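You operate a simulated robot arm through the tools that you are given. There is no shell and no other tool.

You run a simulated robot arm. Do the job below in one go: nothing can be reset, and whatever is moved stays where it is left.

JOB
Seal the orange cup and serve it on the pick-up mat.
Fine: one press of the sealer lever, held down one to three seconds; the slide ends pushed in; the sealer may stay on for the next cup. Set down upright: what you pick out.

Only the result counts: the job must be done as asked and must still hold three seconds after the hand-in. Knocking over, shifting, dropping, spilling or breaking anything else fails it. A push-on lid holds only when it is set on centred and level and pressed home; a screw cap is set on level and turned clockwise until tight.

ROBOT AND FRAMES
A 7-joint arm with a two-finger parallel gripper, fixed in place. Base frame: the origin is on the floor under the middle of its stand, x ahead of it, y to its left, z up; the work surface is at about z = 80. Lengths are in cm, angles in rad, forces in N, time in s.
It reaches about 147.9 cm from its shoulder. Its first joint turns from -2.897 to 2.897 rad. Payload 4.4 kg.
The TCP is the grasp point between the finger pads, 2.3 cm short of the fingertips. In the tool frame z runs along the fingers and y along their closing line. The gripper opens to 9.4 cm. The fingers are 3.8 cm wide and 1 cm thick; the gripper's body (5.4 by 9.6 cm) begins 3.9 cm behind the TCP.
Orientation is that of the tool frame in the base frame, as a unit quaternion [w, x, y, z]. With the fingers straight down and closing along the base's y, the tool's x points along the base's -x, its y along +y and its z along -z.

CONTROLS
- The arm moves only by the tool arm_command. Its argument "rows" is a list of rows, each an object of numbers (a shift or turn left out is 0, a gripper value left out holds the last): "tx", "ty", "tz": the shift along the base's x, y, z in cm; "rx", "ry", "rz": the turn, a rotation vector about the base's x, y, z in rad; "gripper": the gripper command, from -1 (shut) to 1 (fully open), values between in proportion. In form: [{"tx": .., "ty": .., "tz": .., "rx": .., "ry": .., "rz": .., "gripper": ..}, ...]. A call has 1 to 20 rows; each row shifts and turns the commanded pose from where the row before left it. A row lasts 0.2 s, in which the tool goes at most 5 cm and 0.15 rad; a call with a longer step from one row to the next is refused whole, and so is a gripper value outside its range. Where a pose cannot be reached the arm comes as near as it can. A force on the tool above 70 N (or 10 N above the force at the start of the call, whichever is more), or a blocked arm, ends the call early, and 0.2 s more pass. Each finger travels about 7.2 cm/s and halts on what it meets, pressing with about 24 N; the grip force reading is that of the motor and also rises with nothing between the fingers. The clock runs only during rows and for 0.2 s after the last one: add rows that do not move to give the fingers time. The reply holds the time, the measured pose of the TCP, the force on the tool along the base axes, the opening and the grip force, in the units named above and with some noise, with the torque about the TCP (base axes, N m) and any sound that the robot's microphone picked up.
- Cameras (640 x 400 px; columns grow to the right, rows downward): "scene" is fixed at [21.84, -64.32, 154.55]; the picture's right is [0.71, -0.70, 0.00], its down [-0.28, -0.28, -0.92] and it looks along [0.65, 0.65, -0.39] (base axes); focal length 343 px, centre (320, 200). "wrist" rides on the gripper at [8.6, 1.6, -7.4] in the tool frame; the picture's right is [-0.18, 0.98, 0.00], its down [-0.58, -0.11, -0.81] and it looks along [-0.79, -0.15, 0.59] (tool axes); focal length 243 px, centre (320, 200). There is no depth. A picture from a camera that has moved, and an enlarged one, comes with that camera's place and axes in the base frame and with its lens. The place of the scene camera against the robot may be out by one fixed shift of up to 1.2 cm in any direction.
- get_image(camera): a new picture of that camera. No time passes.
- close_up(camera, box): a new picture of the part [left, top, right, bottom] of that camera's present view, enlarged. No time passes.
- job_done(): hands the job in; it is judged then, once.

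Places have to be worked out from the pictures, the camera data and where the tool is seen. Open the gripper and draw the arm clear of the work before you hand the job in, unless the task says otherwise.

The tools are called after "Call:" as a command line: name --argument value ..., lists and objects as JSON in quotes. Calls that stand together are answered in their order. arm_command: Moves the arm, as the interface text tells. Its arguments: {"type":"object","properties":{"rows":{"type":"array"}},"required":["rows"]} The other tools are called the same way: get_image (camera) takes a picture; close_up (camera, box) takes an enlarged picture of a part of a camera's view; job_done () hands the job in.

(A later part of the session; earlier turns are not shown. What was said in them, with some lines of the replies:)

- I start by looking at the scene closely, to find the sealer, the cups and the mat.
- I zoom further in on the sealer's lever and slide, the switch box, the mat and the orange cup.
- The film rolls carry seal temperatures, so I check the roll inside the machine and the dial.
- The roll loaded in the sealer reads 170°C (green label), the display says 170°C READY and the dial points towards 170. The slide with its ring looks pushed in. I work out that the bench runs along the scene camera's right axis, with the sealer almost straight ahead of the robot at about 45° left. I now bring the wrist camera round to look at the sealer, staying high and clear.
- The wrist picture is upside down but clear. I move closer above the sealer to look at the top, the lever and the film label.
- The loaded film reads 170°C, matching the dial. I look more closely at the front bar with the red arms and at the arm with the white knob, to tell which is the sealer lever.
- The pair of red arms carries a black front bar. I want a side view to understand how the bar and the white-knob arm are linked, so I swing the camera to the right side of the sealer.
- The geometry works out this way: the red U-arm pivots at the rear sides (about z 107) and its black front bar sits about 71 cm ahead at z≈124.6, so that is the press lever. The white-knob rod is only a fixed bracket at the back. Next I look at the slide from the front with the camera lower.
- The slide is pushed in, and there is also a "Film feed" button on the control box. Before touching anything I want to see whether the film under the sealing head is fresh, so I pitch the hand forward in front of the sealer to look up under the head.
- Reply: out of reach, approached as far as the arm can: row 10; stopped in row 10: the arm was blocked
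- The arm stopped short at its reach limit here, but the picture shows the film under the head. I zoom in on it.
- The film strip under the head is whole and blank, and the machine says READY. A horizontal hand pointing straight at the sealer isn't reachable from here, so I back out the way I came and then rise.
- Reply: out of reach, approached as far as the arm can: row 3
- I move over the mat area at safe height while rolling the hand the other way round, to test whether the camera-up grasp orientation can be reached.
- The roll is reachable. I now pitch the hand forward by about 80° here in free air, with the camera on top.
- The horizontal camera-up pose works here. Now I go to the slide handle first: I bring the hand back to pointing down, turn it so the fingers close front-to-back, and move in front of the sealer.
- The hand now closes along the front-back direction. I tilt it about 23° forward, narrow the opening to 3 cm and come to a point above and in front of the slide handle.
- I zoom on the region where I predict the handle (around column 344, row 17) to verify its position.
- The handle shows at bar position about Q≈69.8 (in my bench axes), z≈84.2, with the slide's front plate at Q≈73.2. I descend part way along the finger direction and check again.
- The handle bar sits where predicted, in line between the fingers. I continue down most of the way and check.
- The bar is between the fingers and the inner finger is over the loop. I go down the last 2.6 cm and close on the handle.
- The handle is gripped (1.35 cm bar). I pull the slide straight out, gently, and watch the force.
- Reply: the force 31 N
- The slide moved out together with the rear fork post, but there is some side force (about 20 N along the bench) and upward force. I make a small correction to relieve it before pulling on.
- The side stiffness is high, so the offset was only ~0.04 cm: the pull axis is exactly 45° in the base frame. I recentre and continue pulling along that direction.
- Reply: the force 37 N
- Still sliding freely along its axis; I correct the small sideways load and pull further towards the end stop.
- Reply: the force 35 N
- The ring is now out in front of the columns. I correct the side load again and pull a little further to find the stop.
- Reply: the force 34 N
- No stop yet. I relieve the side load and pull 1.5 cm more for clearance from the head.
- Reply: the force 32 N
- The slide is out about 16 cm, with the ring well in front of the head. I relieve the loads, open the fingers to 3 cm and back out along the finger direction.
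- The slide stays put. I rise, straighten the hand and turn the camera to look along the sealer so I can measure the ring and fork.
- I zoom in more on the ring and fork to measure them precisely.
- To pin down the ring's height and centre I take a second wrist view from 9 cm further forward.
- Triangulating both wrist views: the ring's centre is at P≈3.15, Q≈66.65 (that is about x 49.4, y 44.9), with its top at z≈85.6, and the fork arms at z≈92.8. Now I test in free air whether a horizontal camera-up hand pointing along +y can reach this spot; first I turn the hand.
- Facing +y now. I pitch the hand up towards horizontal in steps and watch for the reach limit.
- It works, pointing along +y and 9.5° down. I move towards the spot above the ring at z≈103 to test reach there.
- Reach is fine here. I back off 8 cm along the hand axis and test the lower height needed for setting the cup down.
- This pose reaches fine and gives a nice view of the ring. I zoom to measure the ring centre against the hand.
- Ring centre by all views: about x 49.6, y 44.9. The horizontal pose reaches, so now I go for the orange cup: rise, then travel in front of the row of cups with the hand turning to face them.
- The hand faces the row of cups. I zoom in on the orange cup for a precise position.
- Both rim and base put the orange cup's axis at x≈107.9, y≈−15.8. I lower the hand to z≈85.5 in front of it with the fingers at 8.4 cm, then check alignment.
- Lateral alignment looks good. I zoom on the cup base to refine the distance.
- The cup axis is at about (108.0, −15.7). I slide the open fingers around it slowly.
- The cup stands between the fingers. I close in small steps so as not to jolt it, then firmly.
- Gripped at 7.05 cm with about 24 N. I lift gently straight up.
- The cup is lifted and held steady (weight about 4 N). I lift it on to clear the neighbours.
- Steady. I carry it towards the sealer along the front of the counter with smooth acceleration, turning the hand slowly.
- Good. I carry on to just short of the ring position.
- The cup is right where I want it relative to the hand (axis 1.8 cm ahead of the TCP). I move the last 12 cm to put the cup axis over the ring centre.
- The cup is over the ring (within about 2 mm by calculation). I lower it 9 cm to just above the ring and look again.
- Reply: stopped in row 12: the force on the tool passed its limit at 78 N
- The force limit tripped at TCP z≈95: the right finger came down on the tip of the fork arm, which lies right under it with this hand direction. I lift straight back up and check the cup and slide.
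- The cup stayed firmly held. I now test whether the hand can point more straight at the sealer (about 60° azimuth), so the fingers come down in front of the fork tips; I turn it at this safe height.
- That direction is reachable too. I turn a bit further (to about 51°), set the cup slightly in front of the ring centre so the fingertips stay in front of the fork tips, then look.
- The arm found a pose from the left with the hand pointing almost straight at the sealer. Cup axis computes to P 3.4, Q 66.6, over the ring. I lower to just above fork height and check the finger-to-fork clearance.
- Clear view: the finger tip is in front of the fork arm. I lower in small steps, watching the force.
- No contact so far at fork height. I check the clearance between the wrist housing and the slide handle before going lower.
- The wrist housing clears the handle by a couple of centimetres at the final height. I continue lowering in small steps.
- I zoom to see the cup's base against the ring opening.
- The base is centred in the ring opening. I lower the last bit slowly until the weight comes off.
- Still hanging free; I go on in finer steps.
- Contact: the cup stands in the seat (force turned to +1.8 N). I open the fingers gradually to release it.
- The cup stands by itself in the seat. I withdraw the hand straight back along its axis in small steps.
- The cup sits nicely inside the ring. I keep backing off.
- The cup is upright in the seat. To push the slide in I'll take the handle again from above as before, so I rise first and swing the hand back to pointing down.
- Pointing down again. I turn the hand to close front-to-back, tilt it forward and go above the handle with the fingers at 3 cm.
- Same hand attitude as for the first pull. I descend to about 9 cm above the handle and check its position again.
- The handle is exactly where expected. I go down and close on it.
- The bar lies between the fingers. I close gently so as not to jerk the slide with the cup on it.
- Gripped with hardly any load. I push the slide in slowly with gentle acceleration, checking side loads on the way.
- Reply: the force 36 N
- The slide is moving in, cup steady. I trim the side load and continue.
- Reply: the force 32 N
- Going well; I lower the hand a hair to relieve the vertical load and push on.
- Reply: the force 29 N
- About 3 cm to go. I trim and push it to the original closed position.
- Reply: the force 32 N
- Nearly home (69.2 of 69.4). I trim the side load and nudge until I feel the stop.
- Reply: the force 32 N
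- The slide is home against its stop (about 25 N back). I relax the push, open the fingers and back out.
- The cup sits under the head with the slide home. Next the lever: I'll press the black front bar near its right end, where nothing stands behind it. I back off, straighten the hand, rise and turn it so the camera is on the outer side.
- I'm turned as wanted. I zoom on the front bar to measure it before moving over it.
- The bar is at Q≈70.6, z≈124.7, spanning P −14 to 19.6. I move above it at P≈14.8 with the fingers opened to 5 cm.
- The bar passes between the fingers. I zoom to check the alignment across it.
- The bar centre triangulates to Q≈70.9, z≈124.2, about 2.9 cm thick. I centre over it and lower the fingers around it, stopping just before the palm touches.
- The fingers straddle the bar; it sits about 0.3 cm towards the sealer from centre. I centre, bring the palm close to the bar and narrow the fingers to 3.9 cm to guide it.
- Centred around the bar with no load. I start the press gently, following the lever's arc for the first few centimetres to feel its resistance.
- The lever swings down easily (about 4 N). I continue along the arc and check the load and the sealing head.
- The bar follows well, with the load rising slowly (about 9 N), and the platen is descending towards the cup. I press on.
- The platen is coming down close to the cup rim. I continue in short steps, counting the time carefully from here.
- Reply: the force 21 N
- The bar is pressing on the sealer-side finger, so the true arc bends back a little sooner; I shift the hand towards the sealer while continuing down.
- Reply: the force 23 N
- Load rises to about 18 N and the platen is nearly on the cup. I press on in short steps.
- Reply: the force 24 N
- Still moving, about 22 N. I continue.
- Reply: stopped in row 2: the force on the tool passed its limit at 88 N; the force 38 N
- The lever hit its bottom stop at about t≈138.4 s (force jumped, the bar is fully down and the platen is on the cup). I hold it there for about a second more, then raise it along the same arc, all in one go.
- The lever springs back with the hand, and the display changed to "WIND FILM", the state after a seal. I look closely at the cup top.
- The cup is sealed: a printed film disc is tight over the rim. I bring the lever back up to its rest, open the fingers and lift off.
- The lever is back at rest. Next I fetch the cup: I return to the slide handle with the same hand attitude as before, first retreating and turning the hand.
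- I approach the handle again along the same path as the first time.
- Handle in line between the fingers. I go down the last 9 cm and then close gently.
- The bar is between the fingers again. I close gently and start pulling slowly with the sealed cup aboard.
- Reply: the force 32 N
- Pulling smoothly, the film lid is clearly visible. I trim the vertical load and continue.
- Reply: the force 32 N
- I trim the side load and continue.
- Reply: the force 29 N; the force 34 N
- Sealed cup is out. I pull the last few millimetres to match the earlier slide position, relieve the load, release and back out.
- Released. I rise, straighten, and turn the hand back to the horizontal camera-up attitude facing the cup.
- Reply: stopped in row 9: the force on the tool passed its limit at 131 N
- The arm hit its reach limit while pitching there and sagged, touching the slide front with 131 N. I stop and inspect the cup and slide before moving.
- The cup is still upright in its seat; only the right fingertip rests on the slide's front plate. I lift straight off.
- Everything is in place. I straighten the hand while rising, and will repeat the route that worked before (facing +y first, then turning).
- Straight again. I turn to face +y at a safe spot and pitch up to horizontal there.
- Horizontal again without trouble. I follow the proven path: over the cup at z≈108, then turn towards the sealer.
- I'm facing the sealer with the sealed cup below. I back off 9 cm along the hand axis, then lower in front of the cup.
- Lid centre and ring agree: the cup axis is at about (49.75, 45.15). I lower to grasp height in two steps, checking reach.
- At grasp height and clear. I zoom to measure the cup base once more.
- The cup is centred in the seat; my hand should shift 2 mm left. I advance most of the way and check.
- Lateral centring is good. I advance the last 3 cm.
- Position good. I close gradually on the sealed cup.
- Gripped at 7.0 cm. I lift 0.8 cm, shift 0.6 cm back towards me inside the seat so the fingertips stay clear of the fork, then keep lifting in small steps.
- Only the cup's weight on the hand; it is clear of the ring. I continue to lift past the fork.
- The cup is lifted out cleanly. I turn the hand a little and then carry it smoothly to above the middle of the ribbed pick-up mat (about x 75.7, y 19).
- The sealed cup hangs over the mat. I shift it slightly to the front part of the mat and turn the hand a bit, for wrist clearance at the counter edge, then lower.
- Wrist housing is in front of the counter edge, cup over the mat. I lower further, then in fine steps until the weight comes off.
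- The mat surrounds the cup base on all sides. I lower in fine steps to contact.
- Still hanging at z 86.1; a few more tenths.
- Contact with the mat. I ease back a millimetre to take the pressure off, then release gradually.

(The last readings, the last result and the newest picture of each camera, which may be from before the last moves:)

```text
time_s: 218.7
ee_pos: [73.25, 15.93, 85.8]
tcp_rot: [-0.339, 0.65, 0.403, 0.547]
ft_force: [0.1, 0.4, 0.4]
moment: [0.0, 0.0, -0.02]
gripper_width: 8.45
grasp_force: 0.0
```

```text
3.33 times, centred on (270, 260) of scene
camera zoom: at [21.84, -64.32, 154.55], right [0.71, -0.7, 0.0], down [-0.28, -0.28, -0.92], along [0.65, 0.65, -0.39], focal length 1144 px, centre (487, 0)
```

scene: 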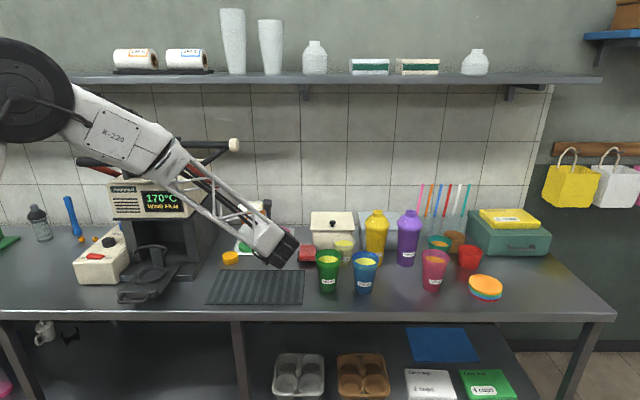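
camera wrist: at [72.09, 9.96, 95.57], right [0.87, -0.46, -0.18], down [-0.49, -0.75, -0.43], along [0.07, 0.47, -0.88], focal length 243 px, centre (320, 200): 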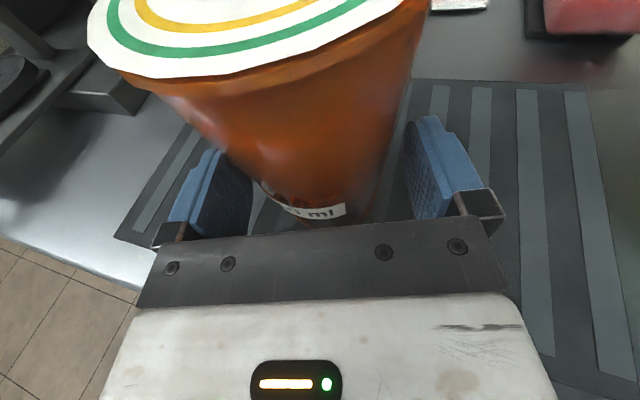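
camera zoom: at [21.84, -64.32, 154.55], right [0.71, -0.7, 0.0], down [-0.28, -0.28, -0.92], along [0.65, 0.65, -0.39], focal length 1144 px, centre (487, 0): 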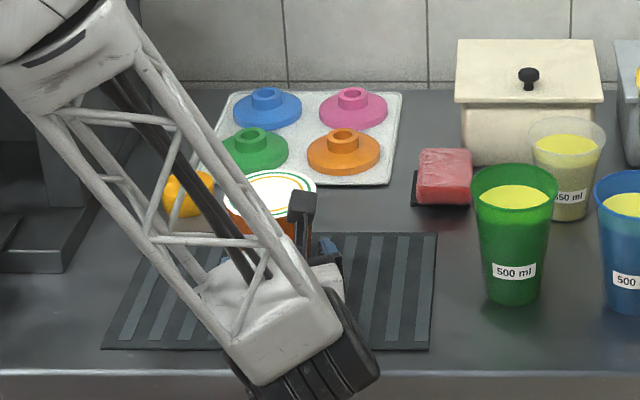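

The cup stands on the mat. I open a little wider and withdraw straight back along the hand axis.

Call:
arm_command --rows '[{"gripper": 0.9}, {"gripper": 0.95}, {"tx": -0.22, "ty": -0.44, "tz": 0.085}, {"tx": -0.35, "ty": -0.7, "tz": 0.136}, {"tx": -0.438, "ty": -0.882, "tz": 0.17}, {"tx": -0.438, "ty": -0.882, "tz": 0.17}]'

Call:
get_image --camera "wrist"

```text
time_s: 220.1
ee_pos: [71.87, 12.94, 86.36]
tcp_rot: [-0.339, 0.65, 0.403, 0.547]
ft_force: [0.5, -0.1, -0.8]
moment: [-0.02, -0.01, 0.0]
gripper_width: 9.18
grasp_force: 0.1
```

```text
taken
camera wrist: at [70.56, 7.01, 96.2], right [0.87, -0.46, -0.18], down [-0.49, -0.75, -0.43], along [0.07, 0.47, -0.88], focal length 243 px, centre (320, 200)
```

wrist: 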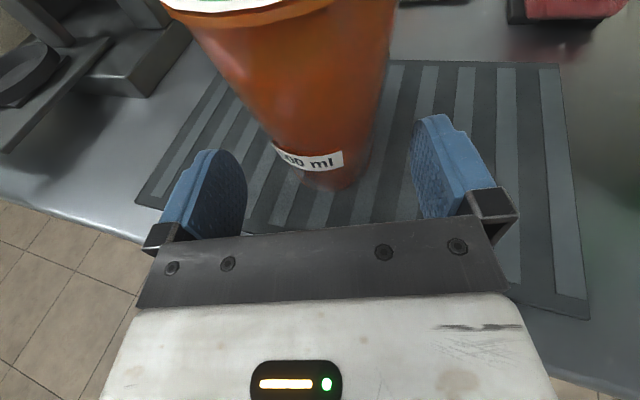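

The cup stands upright on the ribbed mat. I keep backing off and then rise.

Call:
arm_command --rows '[{"tx": -0.438, "ty": -0.882, "tz": 0.17}, {"tx": -0.438, "ty": -0.882, "tz": 0.17}, {"tx": -0.438, "ty": -0.882, "tz": 0.17}, {"tx": -0.438, "ty": -0.882, "tz": 0.17}, {"tx": -0.438, "ty": -0.882, "tz": 0.17}, {"tx": -0.438, "ty": -0.882, "tz": 0.17}, {"tx": -0.6, "ty": -1.2, "tz": 1.0}, {"tx": -0.6, "ty": -1.2, "tz": 2.5}, {"tz": 3}, {"tz": 3}, {"tz": 3}, {"tz": 3}, {"tz": 3}, {"tz": 3}]'

Call:
get_image --camera "wrist"

Call:
get_image --camera "scene"

```text
time_s: 223.1
ee_pos: [68.12, 5.49, 108.99]
tcp_rot: [-0.339, 0.651, 0.404, 0.546]
ft_force: [0.1, -0.2, 0.0]
moment: [-0.02, 0.0, -0.01]
gripper_width: 9.15
grasp_force: 0.1
```

```text
taken
camera wrist: at [66.85, -0.6, 118.77], right [0.87, -0.46, -0.18], down [-0.49, -0.75, -0.43], along [0.06, 0.47, -0.88], focal length 243 px, centre (320, 200)
```

wrist: 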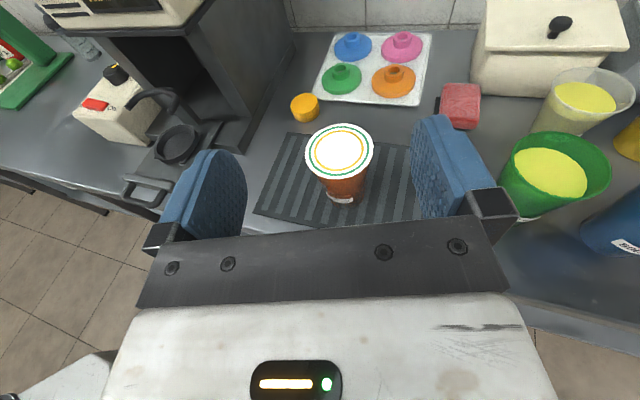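

```text
taken
```

scene: 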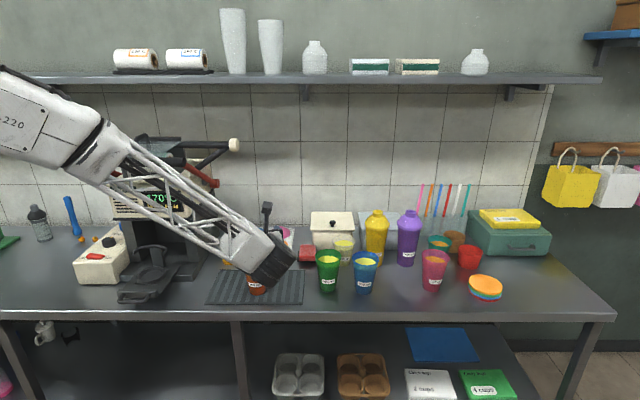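

The sealed cup is served upright on the mat. Now the slide must go back in: I straighten the hand and go back to the handle.

Call:
arm_command --rows '[{"tx": -1.65, "ty": 1.08, "tz": 0.8, "rx": -0.1254, "ry": 0.0623}, {"tx": -1.65, "ty": 1.08, "tz": 0.8, "rx": -0.1254, "ry": 0.0623}, {"tx": -1.65, "ty": 1.08, "tz": 0.8, "rx": -0.1254, "ry": 0.0623}, {"tx": -1.65, "ty": 1.08, "tz": 0.8, "rx": -0.1254, "ry": 0.0623}, {"tx": -1.65, "ty": 1.08, "tz": 0.8, "rx": -0.1254, "ry": 0.0623}, {"tx": -1.65, "ty": 1.08, "tz": 0.8, "rx": -0.1254, "ry": 0.0623}, {"tx": -1.65, "ty": 1.08, "tz": 0.8, "rx": -0.1254, "ry": 0.0623}, {"tx": -1.65, "ty": 1.08, "tz": 0.8, "rx": -0.1254, "ry": 0.0623}, {"tx": -1.65, "ty": 1.08, "tz": 0.8, "rx": -0.1254, "ry": 0.0623}, {"tx": -1.65, "ty": 1.08, "tz": 0.8, "rx": -0.1254, "ry": 0.0623}]'

Call:
arm_command --rows '[{"tx": -1.886, "ty": 1.571, "tz": -0.5, "rz": 0.1385, "gripper": -0.362}, {"tx": -1.886, "ty": 1.571, "tz": -0.5, "rz": 0.1385}, {"tx": -1.886, "ty": 1.571, "tz": -0.5, "rz": 0.1385}, {"tx": -1.886, "ty": 1.571, "tz": -0.5, "rz": 0.1385}, {"tx": -1.886, "ty": 1.571, "tz": -0.5, "rz": 0.1385}, {"tx": -1.886, "ty": 1.571, "tz": -0.5, "rz": 0.1385}, {"tx": -1.886, "ty": 1.571, "tz": -0.5, "rz": 0.1385}, {"tx": -1.886, "ty": 1.571, "tz": -0.5, "rz": 0.1385}, {"tx": -1.886, "ty": 1.571, "tz": -0.5, "rz": 0.1385}]'

Call:
get_image --camera "scene"

```text
time_s: 225.3
ee_pos: [51.47, 16.0, 116.7]
tcp_rot: [0.0, 0.85, 0.527, -0.002]
ft_force: [0.4, -0.5, 0.3]
moment: [0.0, -0.01, 0.0]
gripper_width: 9.18
grasp_force: 0.1
```

```text
time_s: 227.3
ee_pos: [34.27, 30.43, 112.31]
tcp_rot: [0.0, 0.381, 0.925, -0.001]
ft_force: [-1.2, 0.2, -0.2]
moment: [0.02, 0.02, -0.02]
gripper_width: 2.99
grasp_force: 0.1
```

```text
taken
```

scene: 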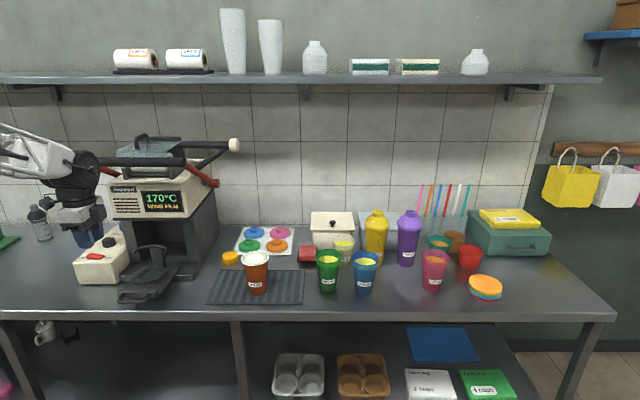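

I tilt the hand forward and descend above the handle, then check its position.

Call:
arm_command --rows '[{"rx": 0.0707, "ry": -0.0707, "tz": -2}, {"rx": 0.0707, "ry": -0.0707, "tz": -2}, {"rx": 0.0707, "ry": -0.0707, "tz": -2}, {"rx": 0.0707, "ry": -0.0707, "tz": -2}, {"tx": 0.645, "ty": 0.645, "tz": -2.475}, {"tx": 0.645, "ty": 0.645, "tz": -2.475}, {"tx": 0.645, "ty": 0.645, "tz": -2.475}, {"tx": 0.645, "ty": 0.645, "tz": -2.475}]'

Call:
get_image --camera "wrist"

Call:
close_up --camera "wrist" --box '[250, 0, 410, 140]'

```text
time_s: 229.1
ee_pos: [37.08, 32.85, 94.45]
tcp_rot: [0.077, 0.375, 0.906, 0.182]
ft_force: [1.1, 0.2, -1.0]
moment: [0.04, 0.0, -0.01]
gripper_width: 3.0
grasp_force: 0.0
```

```text
taken
camera wrist: at [29.86, 37.94, 101.91], right [0.77, 0.51, 0.38], down [0.12, -0.7, 0.7], along [0.63, -0.5, -0.6], focal length 243 px, centre (320, 200)
```

wrist: 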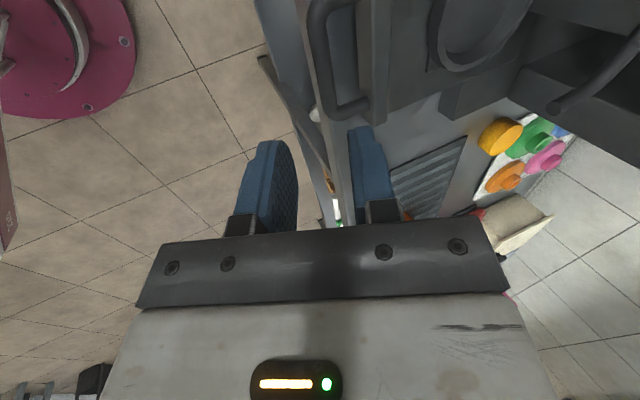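

```text
2.86 times, centred on (330, 70) of wrist
camera zoom: at [29.86, 37.94, 101.91], right [0.77, 0.51, 0.38], down [0.12, -0.7, 0.7], along [0.63, -0.5, -0.6], focal length 693 px, centre (291, 571)
```

zoom: 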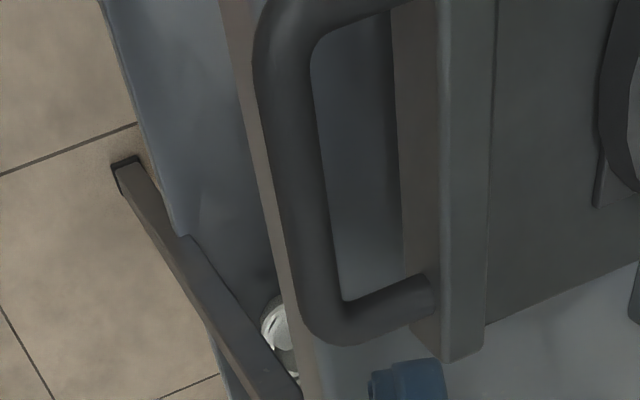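

The handle is at the same place. I go down and close on it.

Call:
arm_command --rows '[{"tx": 0.14, "ty": 0.54, "tz": -1.16}, {"tx": 0.342, "ty": 0.342, "tz": -1.16}, {"tx": 0.342, "ty": 0.342, "tz": -1.16}, {"tx": 0.342, "ty": 0.342, "tz": -1.16}, {"tx": 0.342, "ty": 0.342, "tz": -1.16}, {"tx": 0.342, "ty": 0.342, "tz": -1.16}, {"tx": 0.342, "ty": 0.342, "tz": -1.16}, {"tx": 0.342, "ty": 0.342, "tz": -1.2}]'

Call:
arm_command --rows '[{"gripper": -0.45}, {"gripper": -0.55}, {"gripper": -0.63}, {"gripper": -0.7}, {"gripper": -1}, {"gripper": -1}]'

Call:
get_image --camera "wrist"

```text
time_s: 230.9
ee_pos: [39.64, 35.76, 85.17]
tcp_rot: [0.076, 0.375, 0.906, 0.182]
ft_force: [-0.2, -0.2, 0.3]
moment: [0.01, 0.01, -0.01]
gripper_width: 3.03
grasp_force: 0.1
```

```text
time_s: 232.3
ee_pos: [39.64, 35.85, 85.1]
tcp_rot: [0.077, 0.375, 0.906, 0.182]
ft_force: [0.9, -1.4, 2.4]
moment: [-0.55, -0.61, 1.64]
gripper_width: 1.32
grasp_force: 44.6
```

```text
taken
camera wrist: at [32.5, 40.93, 92.65], right [0.77, 0.51, 0.38], down [0.12, -0.7, 0.7], along [0.63, -0.5, -0.6], focal length 243 px, centre (320, 200)
```

wrist: 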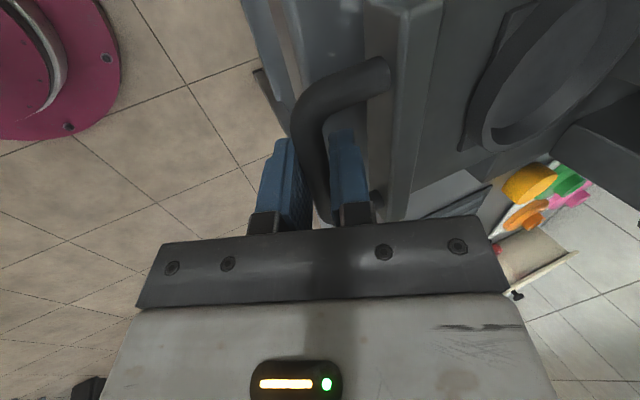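

Gripped. I push the empty slide in, trimming the side load on the way.

Call:
arm_command --rows '[{"tx": 0.3, "ty": 0.3}, {"tx": 0.6, "ty": 0.6}, {"tx": 0.6, "ty": 0.6}, {"tx": 0.6, "ty": 0.6}, {"tx": 0.6, "ty": 0.6}, {"tx": 0.4, "ty": 0.4}]'

Call:
close_up --camera "scene" --box '[60, 180, 220, 310]'

```text
time_s: 233.7
ee_pos: [42.75, 38.94, 85.25]
tcp_rot: [0.076, 0.373, 0.906, 0.183]
ft_force: [2.8, -3.7, 16.5]
moment: [-0.42, -0.53, 1.57]
gripper_width: 1.31
grasp_force: 44.9
```

```text
3.08 times, centred on (140, 245) of scene
camera zoom: at [21.84, -64.32, 154.55], right [0.71, -0.7, 0.0], down [-0.28, -0.28, -0.92], along [0.65, 0.65, -0.39], focal length 1056 px, centre (874, 62)
```

zoom: 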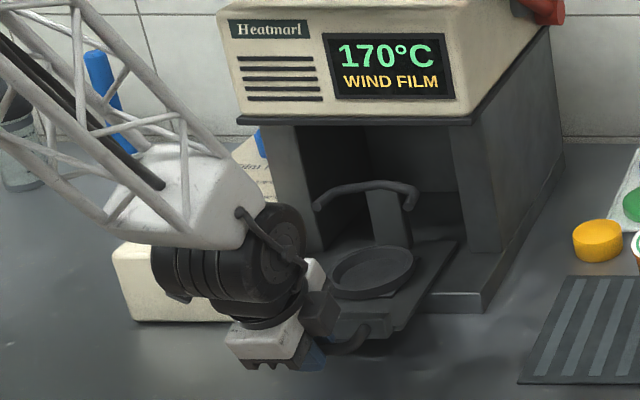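

Call:
arm_command --rows '[{"tx": 0.3, "ty": 0.3, "tz": 0.03}, {"tx": 0.6, "ty": 0.6}, {"tx": 0.6, "ty": 0.6}, {"tx": 0.6, "ty": 0.6}, {"tx": 0.6, "ty": 0.6}, {"tx": 0.4, "ty": 0.4}]'

```text
time_s: 235.1
ee_pos: [45.91, 42.04, 85.35]
tcp_rot: [0.076, 0.375, 0.906, 0.183]
ft_force: [8.4, -9.0, 28.8]
moment: [-0.47, -0.66, 1.56]
gripper_width: 1.31
grasp_force: 45.1
```

Sliding fine; I ease the vertical load and continue.

Call:
arm_command --rows '[{"tx": 0.31, "ty": 0.29, "tz": 0.05}, {"tx": 0.6, "ty": 0.6}, {"tx": 0.6, "ty": 0.6}, {"tx": 0.6, "ty": 0.6}, {"tx": 0.5, "ty": 0.5}]'

```text
time_s: 236.3
ee_pos: [48.29, 44.61, 85.19]
tcp_rot: [0.076, 0.375, 0.906, 0.181]
ft_force: [23.6, -25.2, -3.0]
moment: [-0.63, -0.63, 1.51]
gripper_width: 1.34
grasp_force: 44.5
```

About 3.7 cm to go. I trim and push on.

Call:
arm_command --rows '[{"tx": 0.045, "ty": -0.045}, {"tx": 0.3, "ty": 0.3}, {"tx": 0.5, "ty": 0.5}, {"tx": 0.5, "ty": 0.5}, {"tx": 0.5, "ty": 0.5}, {"tx": 0.4, "ty": 0.4}, {"tx": 0.2, "ty": 0.2}]'

```text
time_s: 237.9
ee_pos: [50.85, 47.09, 85.24]
tcp_rot: [0.076, 0.374, 0.906, 0.182]
ft_force: [-20.3, 21.4, -9.7]
moment: [-0.19, -0.14, 1.78]
gripper_width: 1.32
grasp_force: 45.1
```

Nearly home. I trim and nudge until I feel the stop.

Call:
arm_command --rows '[{"tx": -0.04, "ty": 0.04}, {"tx": 0.07, "ty": 0.07}, {"tx": 0.07, "ty": 0.07}, {}]'

Call:
arm_command --rows '[{"tx": 0.05, "ty": 0.05}, {"tx": 0.04, "ty": 0.04}, {}]'

```text
time_s: 238.9
ee_pos: [50.99, 47.16, 85.27]
tcp_rot: [0.076, 0.374, 0.906, 0.182]
ft_force: [-23.3, 24.5, -9.9]
moment: [-0.34, -0.36, 1.63]
gripper_width: 1.34
grasp_force: 45.4
```

```text
time_s: 239.7
ee_pos: [50.97, 47.17, 85.09]
tcp_rot: [0.076, 0.373, 0.906, 0.182]
ft_force: [-24.1, 16.4, -3.9]
moment: [-0.38, -0.39, 1.64]
gripper_width: 1.3
grasp_force: 45.5
```

Call:
arm_command --rows '[{"tx": -0.04, "ty": 0.04}, {"tx": 0.04, "ty": 0.04}, {"tx": 0.04, "ty": 0.04}, {}]'

Call:
close_up --camera "scene" --box '[80, 180, 240, 300]'

```text
time_s: 240.7
ee_pos: [50.98, 47.35, 85.18]
tcp_rot: [0.076, 0.375, 0.906, 0.181]
ft_force: [-23.5, -37.3, 13.5]
moment: [-0.57, -0.26, 1.65]
gripper_width: 1.34
grasp_force: 44.9
```

```text
3.33 times, centred on (160, 240) of scene
camera zoom: at [21.84, -64.32, 154.55], right [0.71, -0.7, 0.0], down [-0.28, -0.28, -0.92], along [0.65, 0.65, -0.39], focal length 1144 px, centre (853, 67)
```

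zoom: 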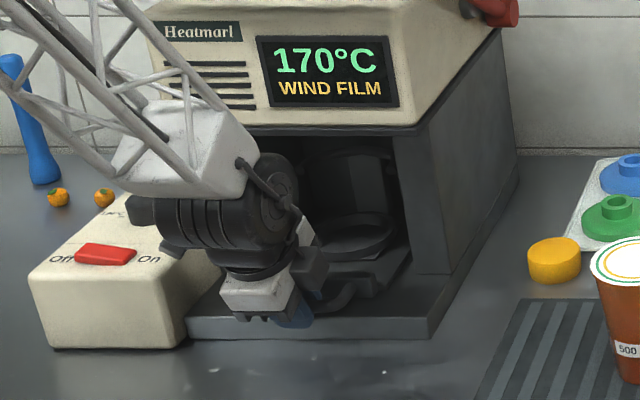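

The slide is firmly against its stop (about 43 N). I relax, open and back out as before.

Call:
arm_command --rows '[{"tx": -0.04, "ty": -0.05}, {"gripper": -0.6}, {"gripper": -0.45}, {"gripper": -0.362}, {}, {"tx": -0.28, "ty": -0.28, "tz": 0.92}, {"tx": -0.28, "ty": -0.28, "tz": 0.92}, {"tx": -0.28, "ty": -0.28, "tz": 0.92}, {"tx": -0.5, "ty": -0.5, "tz": 1.6}, {"tx": -0.5, "ty": -0.5, "tz": 1.6}, {"tx": -1.4, "ty": -1.4, "tz": 1.5}, {"tx": -1.4, "ty": -1.4, "tz": 1.5}, {"tx": -1.4, "ty": -1.4, "tz": 1.5}, {"tx": -1.4, "ty": -1.4, "tz": 1.5}]'

Call:
get_image --camera "scene"

Call:
close_up --camera "scene" --box '[80, 180, 240, 300]'

```text
time_s: 243.7
ee_pos: [43.54, 39.76, 97.18]
tcp_rot: [0.076, 0.375, 0.906, 0.182]
ft_force: [-0.9, 0.4, 0.9]
moment: [0.0, 0.02, 0.02]
gripper_width: 3.0
grasp_force: 0.0
```

```text
taken
```

scene: 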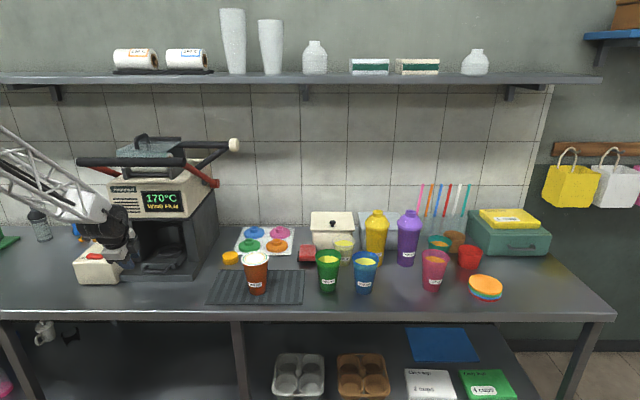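

```text
3.33 times, centred on (160, 240) of scene
camera zoom: at [21.84, -64.32, 154.55], right [0.71, -0.7, 0.0], down [-0.28, -0.28, -0.92], along [0.65, 0.65, -0.39], focal length 1144 px, centre (853, 67)
```

zoom: 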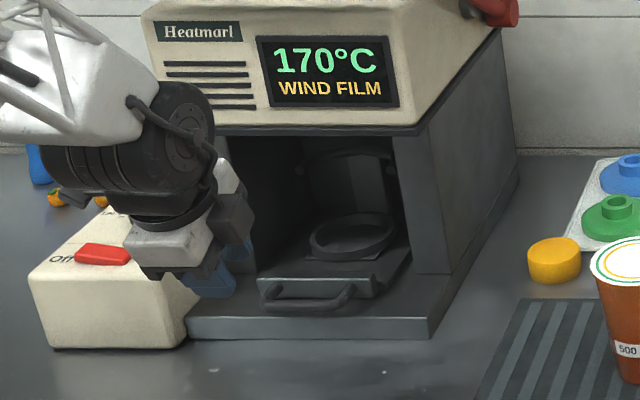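

The slide is in, as at the start. I open the gripper and draw the arm up and away from the work.

Call:
arm_command --rows '[{"tx": -0.9, "ty": -0.9, "tz": 2, "rx": -0.0707, "ry": 0.0707}, {"tx": -0.9, "ty": -0.9, "tz": 2, "rx": -0.0707, "ry": 0.0707}, {"tx": -0.9, "ty": -0.9, "tz": 3, "rx": -0.0707, "ry": 0.0707}, {"tx": -0.9, "ty": -0.9, "tz": 3, "rx": -0.0707, "ry": 0.0707}, {"tz": 3.5, "gripper": 1}, {"tz": 3.5}, {"tz": 3.5}, {"tz": 3.5}, {"tz": 3.5}, {"tz": 3.5}, {"tz": 3.5}, {"tz": 3.5}, {"tz": 3.5}, {"tz": 3}]'

Call:
get_image --camera "scene"

Call:
close_up --camera "scene" --box '[190, 220, 330, 320]'

Call:
close_up --camera "scene" --box '[70, 120, 250, 290]'

```text
time_s: 246.7
ee_pos: [40.03, 36.16, 141.61]
tcp_rot: [0.0, 0.382, 0.924, -0.001]
ft_force: [-0.8, 1.0, -0.2]
moment: [0.0, -0.02, -0.01]
gripper_width: 9.42
grasp_force: 0.1
```

```text
taken
```

scene: 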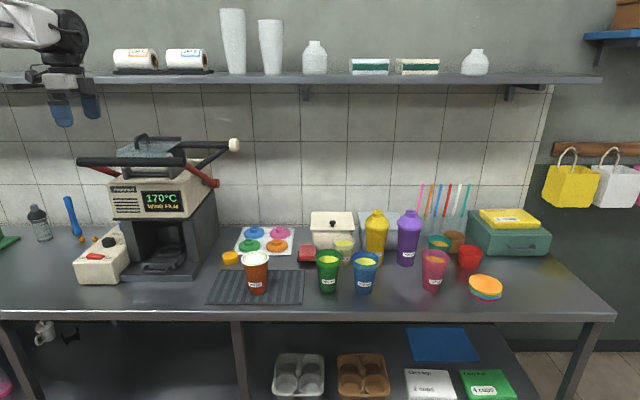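

```text
4.00 times, centred on (260, 270) of scene
camera zoom: at [21.84, -64.32, 154.55], right [0.71, -0.7, 0.0], down [-0.28, -0.28, -0.92], along [0.65, 0.65, -0.39], focal length 1373 px, centre (560, -80)
```

zoom: 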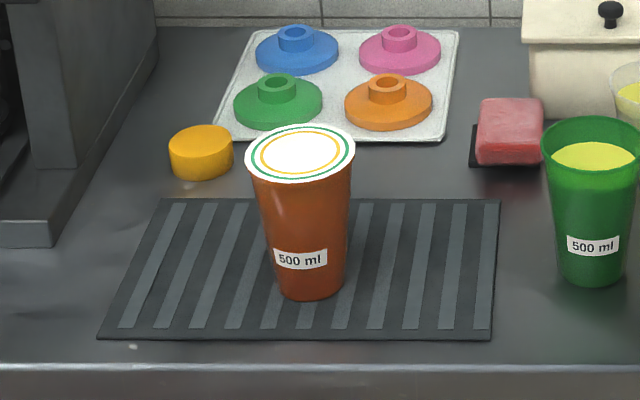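

```text
2.35 times, centred on (160, 205) of scene
camera zoom: at [21.84, -64.32, 154.55], right [0.71, -0.7, 0.0], down [-0.28, -0.28, -0.92], along [0.65, 0.65, -0.39], focal length 808 px, centre (696, 188)
```

zoom: 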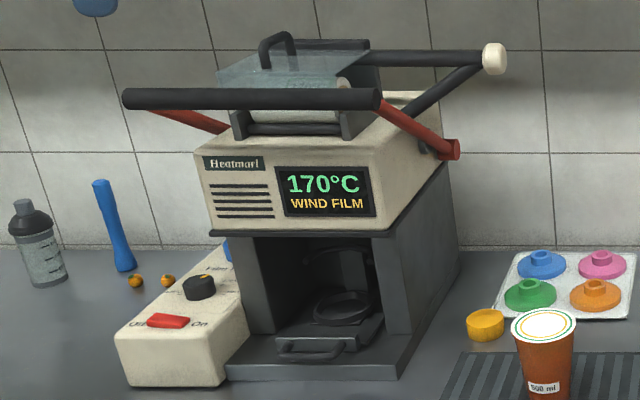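

Final check: the orange cup is sealed with film and stands upright on the pick-up mat. The slide is pushed in, the lever is up, nothing else has shifted, and the arm is clear with the gripper open. I hand the job in.

Call:
job_done

```text
The job is handed in.
```

The orange cup is sealed and stands upright on the ribbed pick-up mat on the counter. I took that to be the pick-up mat, as nothing on it is labelled. I've handed the job in; no verdict has come back.

- **Seal:** I pressed the lever once and held it at the bottom for about 1.2 seconds. The film lid looks flat and centred on the rim.
- **Sealer:** it was already at 170°C, matching the film loaded in it. It is still on, the slide is pushed in and the lever is back up. The display now reads "WIND FILM". I didn't press the film feed, since the job didn't ask for it, so that is still to do before the next cup.
- **Contacts:** the hand touched the slide twice along the way. A finger came down on its rear fork while I was first lowering the cup, and a fingertip later touched its front plate. Neither spilled the cup, and both times I checked the slide and cup before going on.
- **Everything else:** in the last pictures, the other cups and items on the counter are where they started. The gripper is open and the arm is clear of the work.
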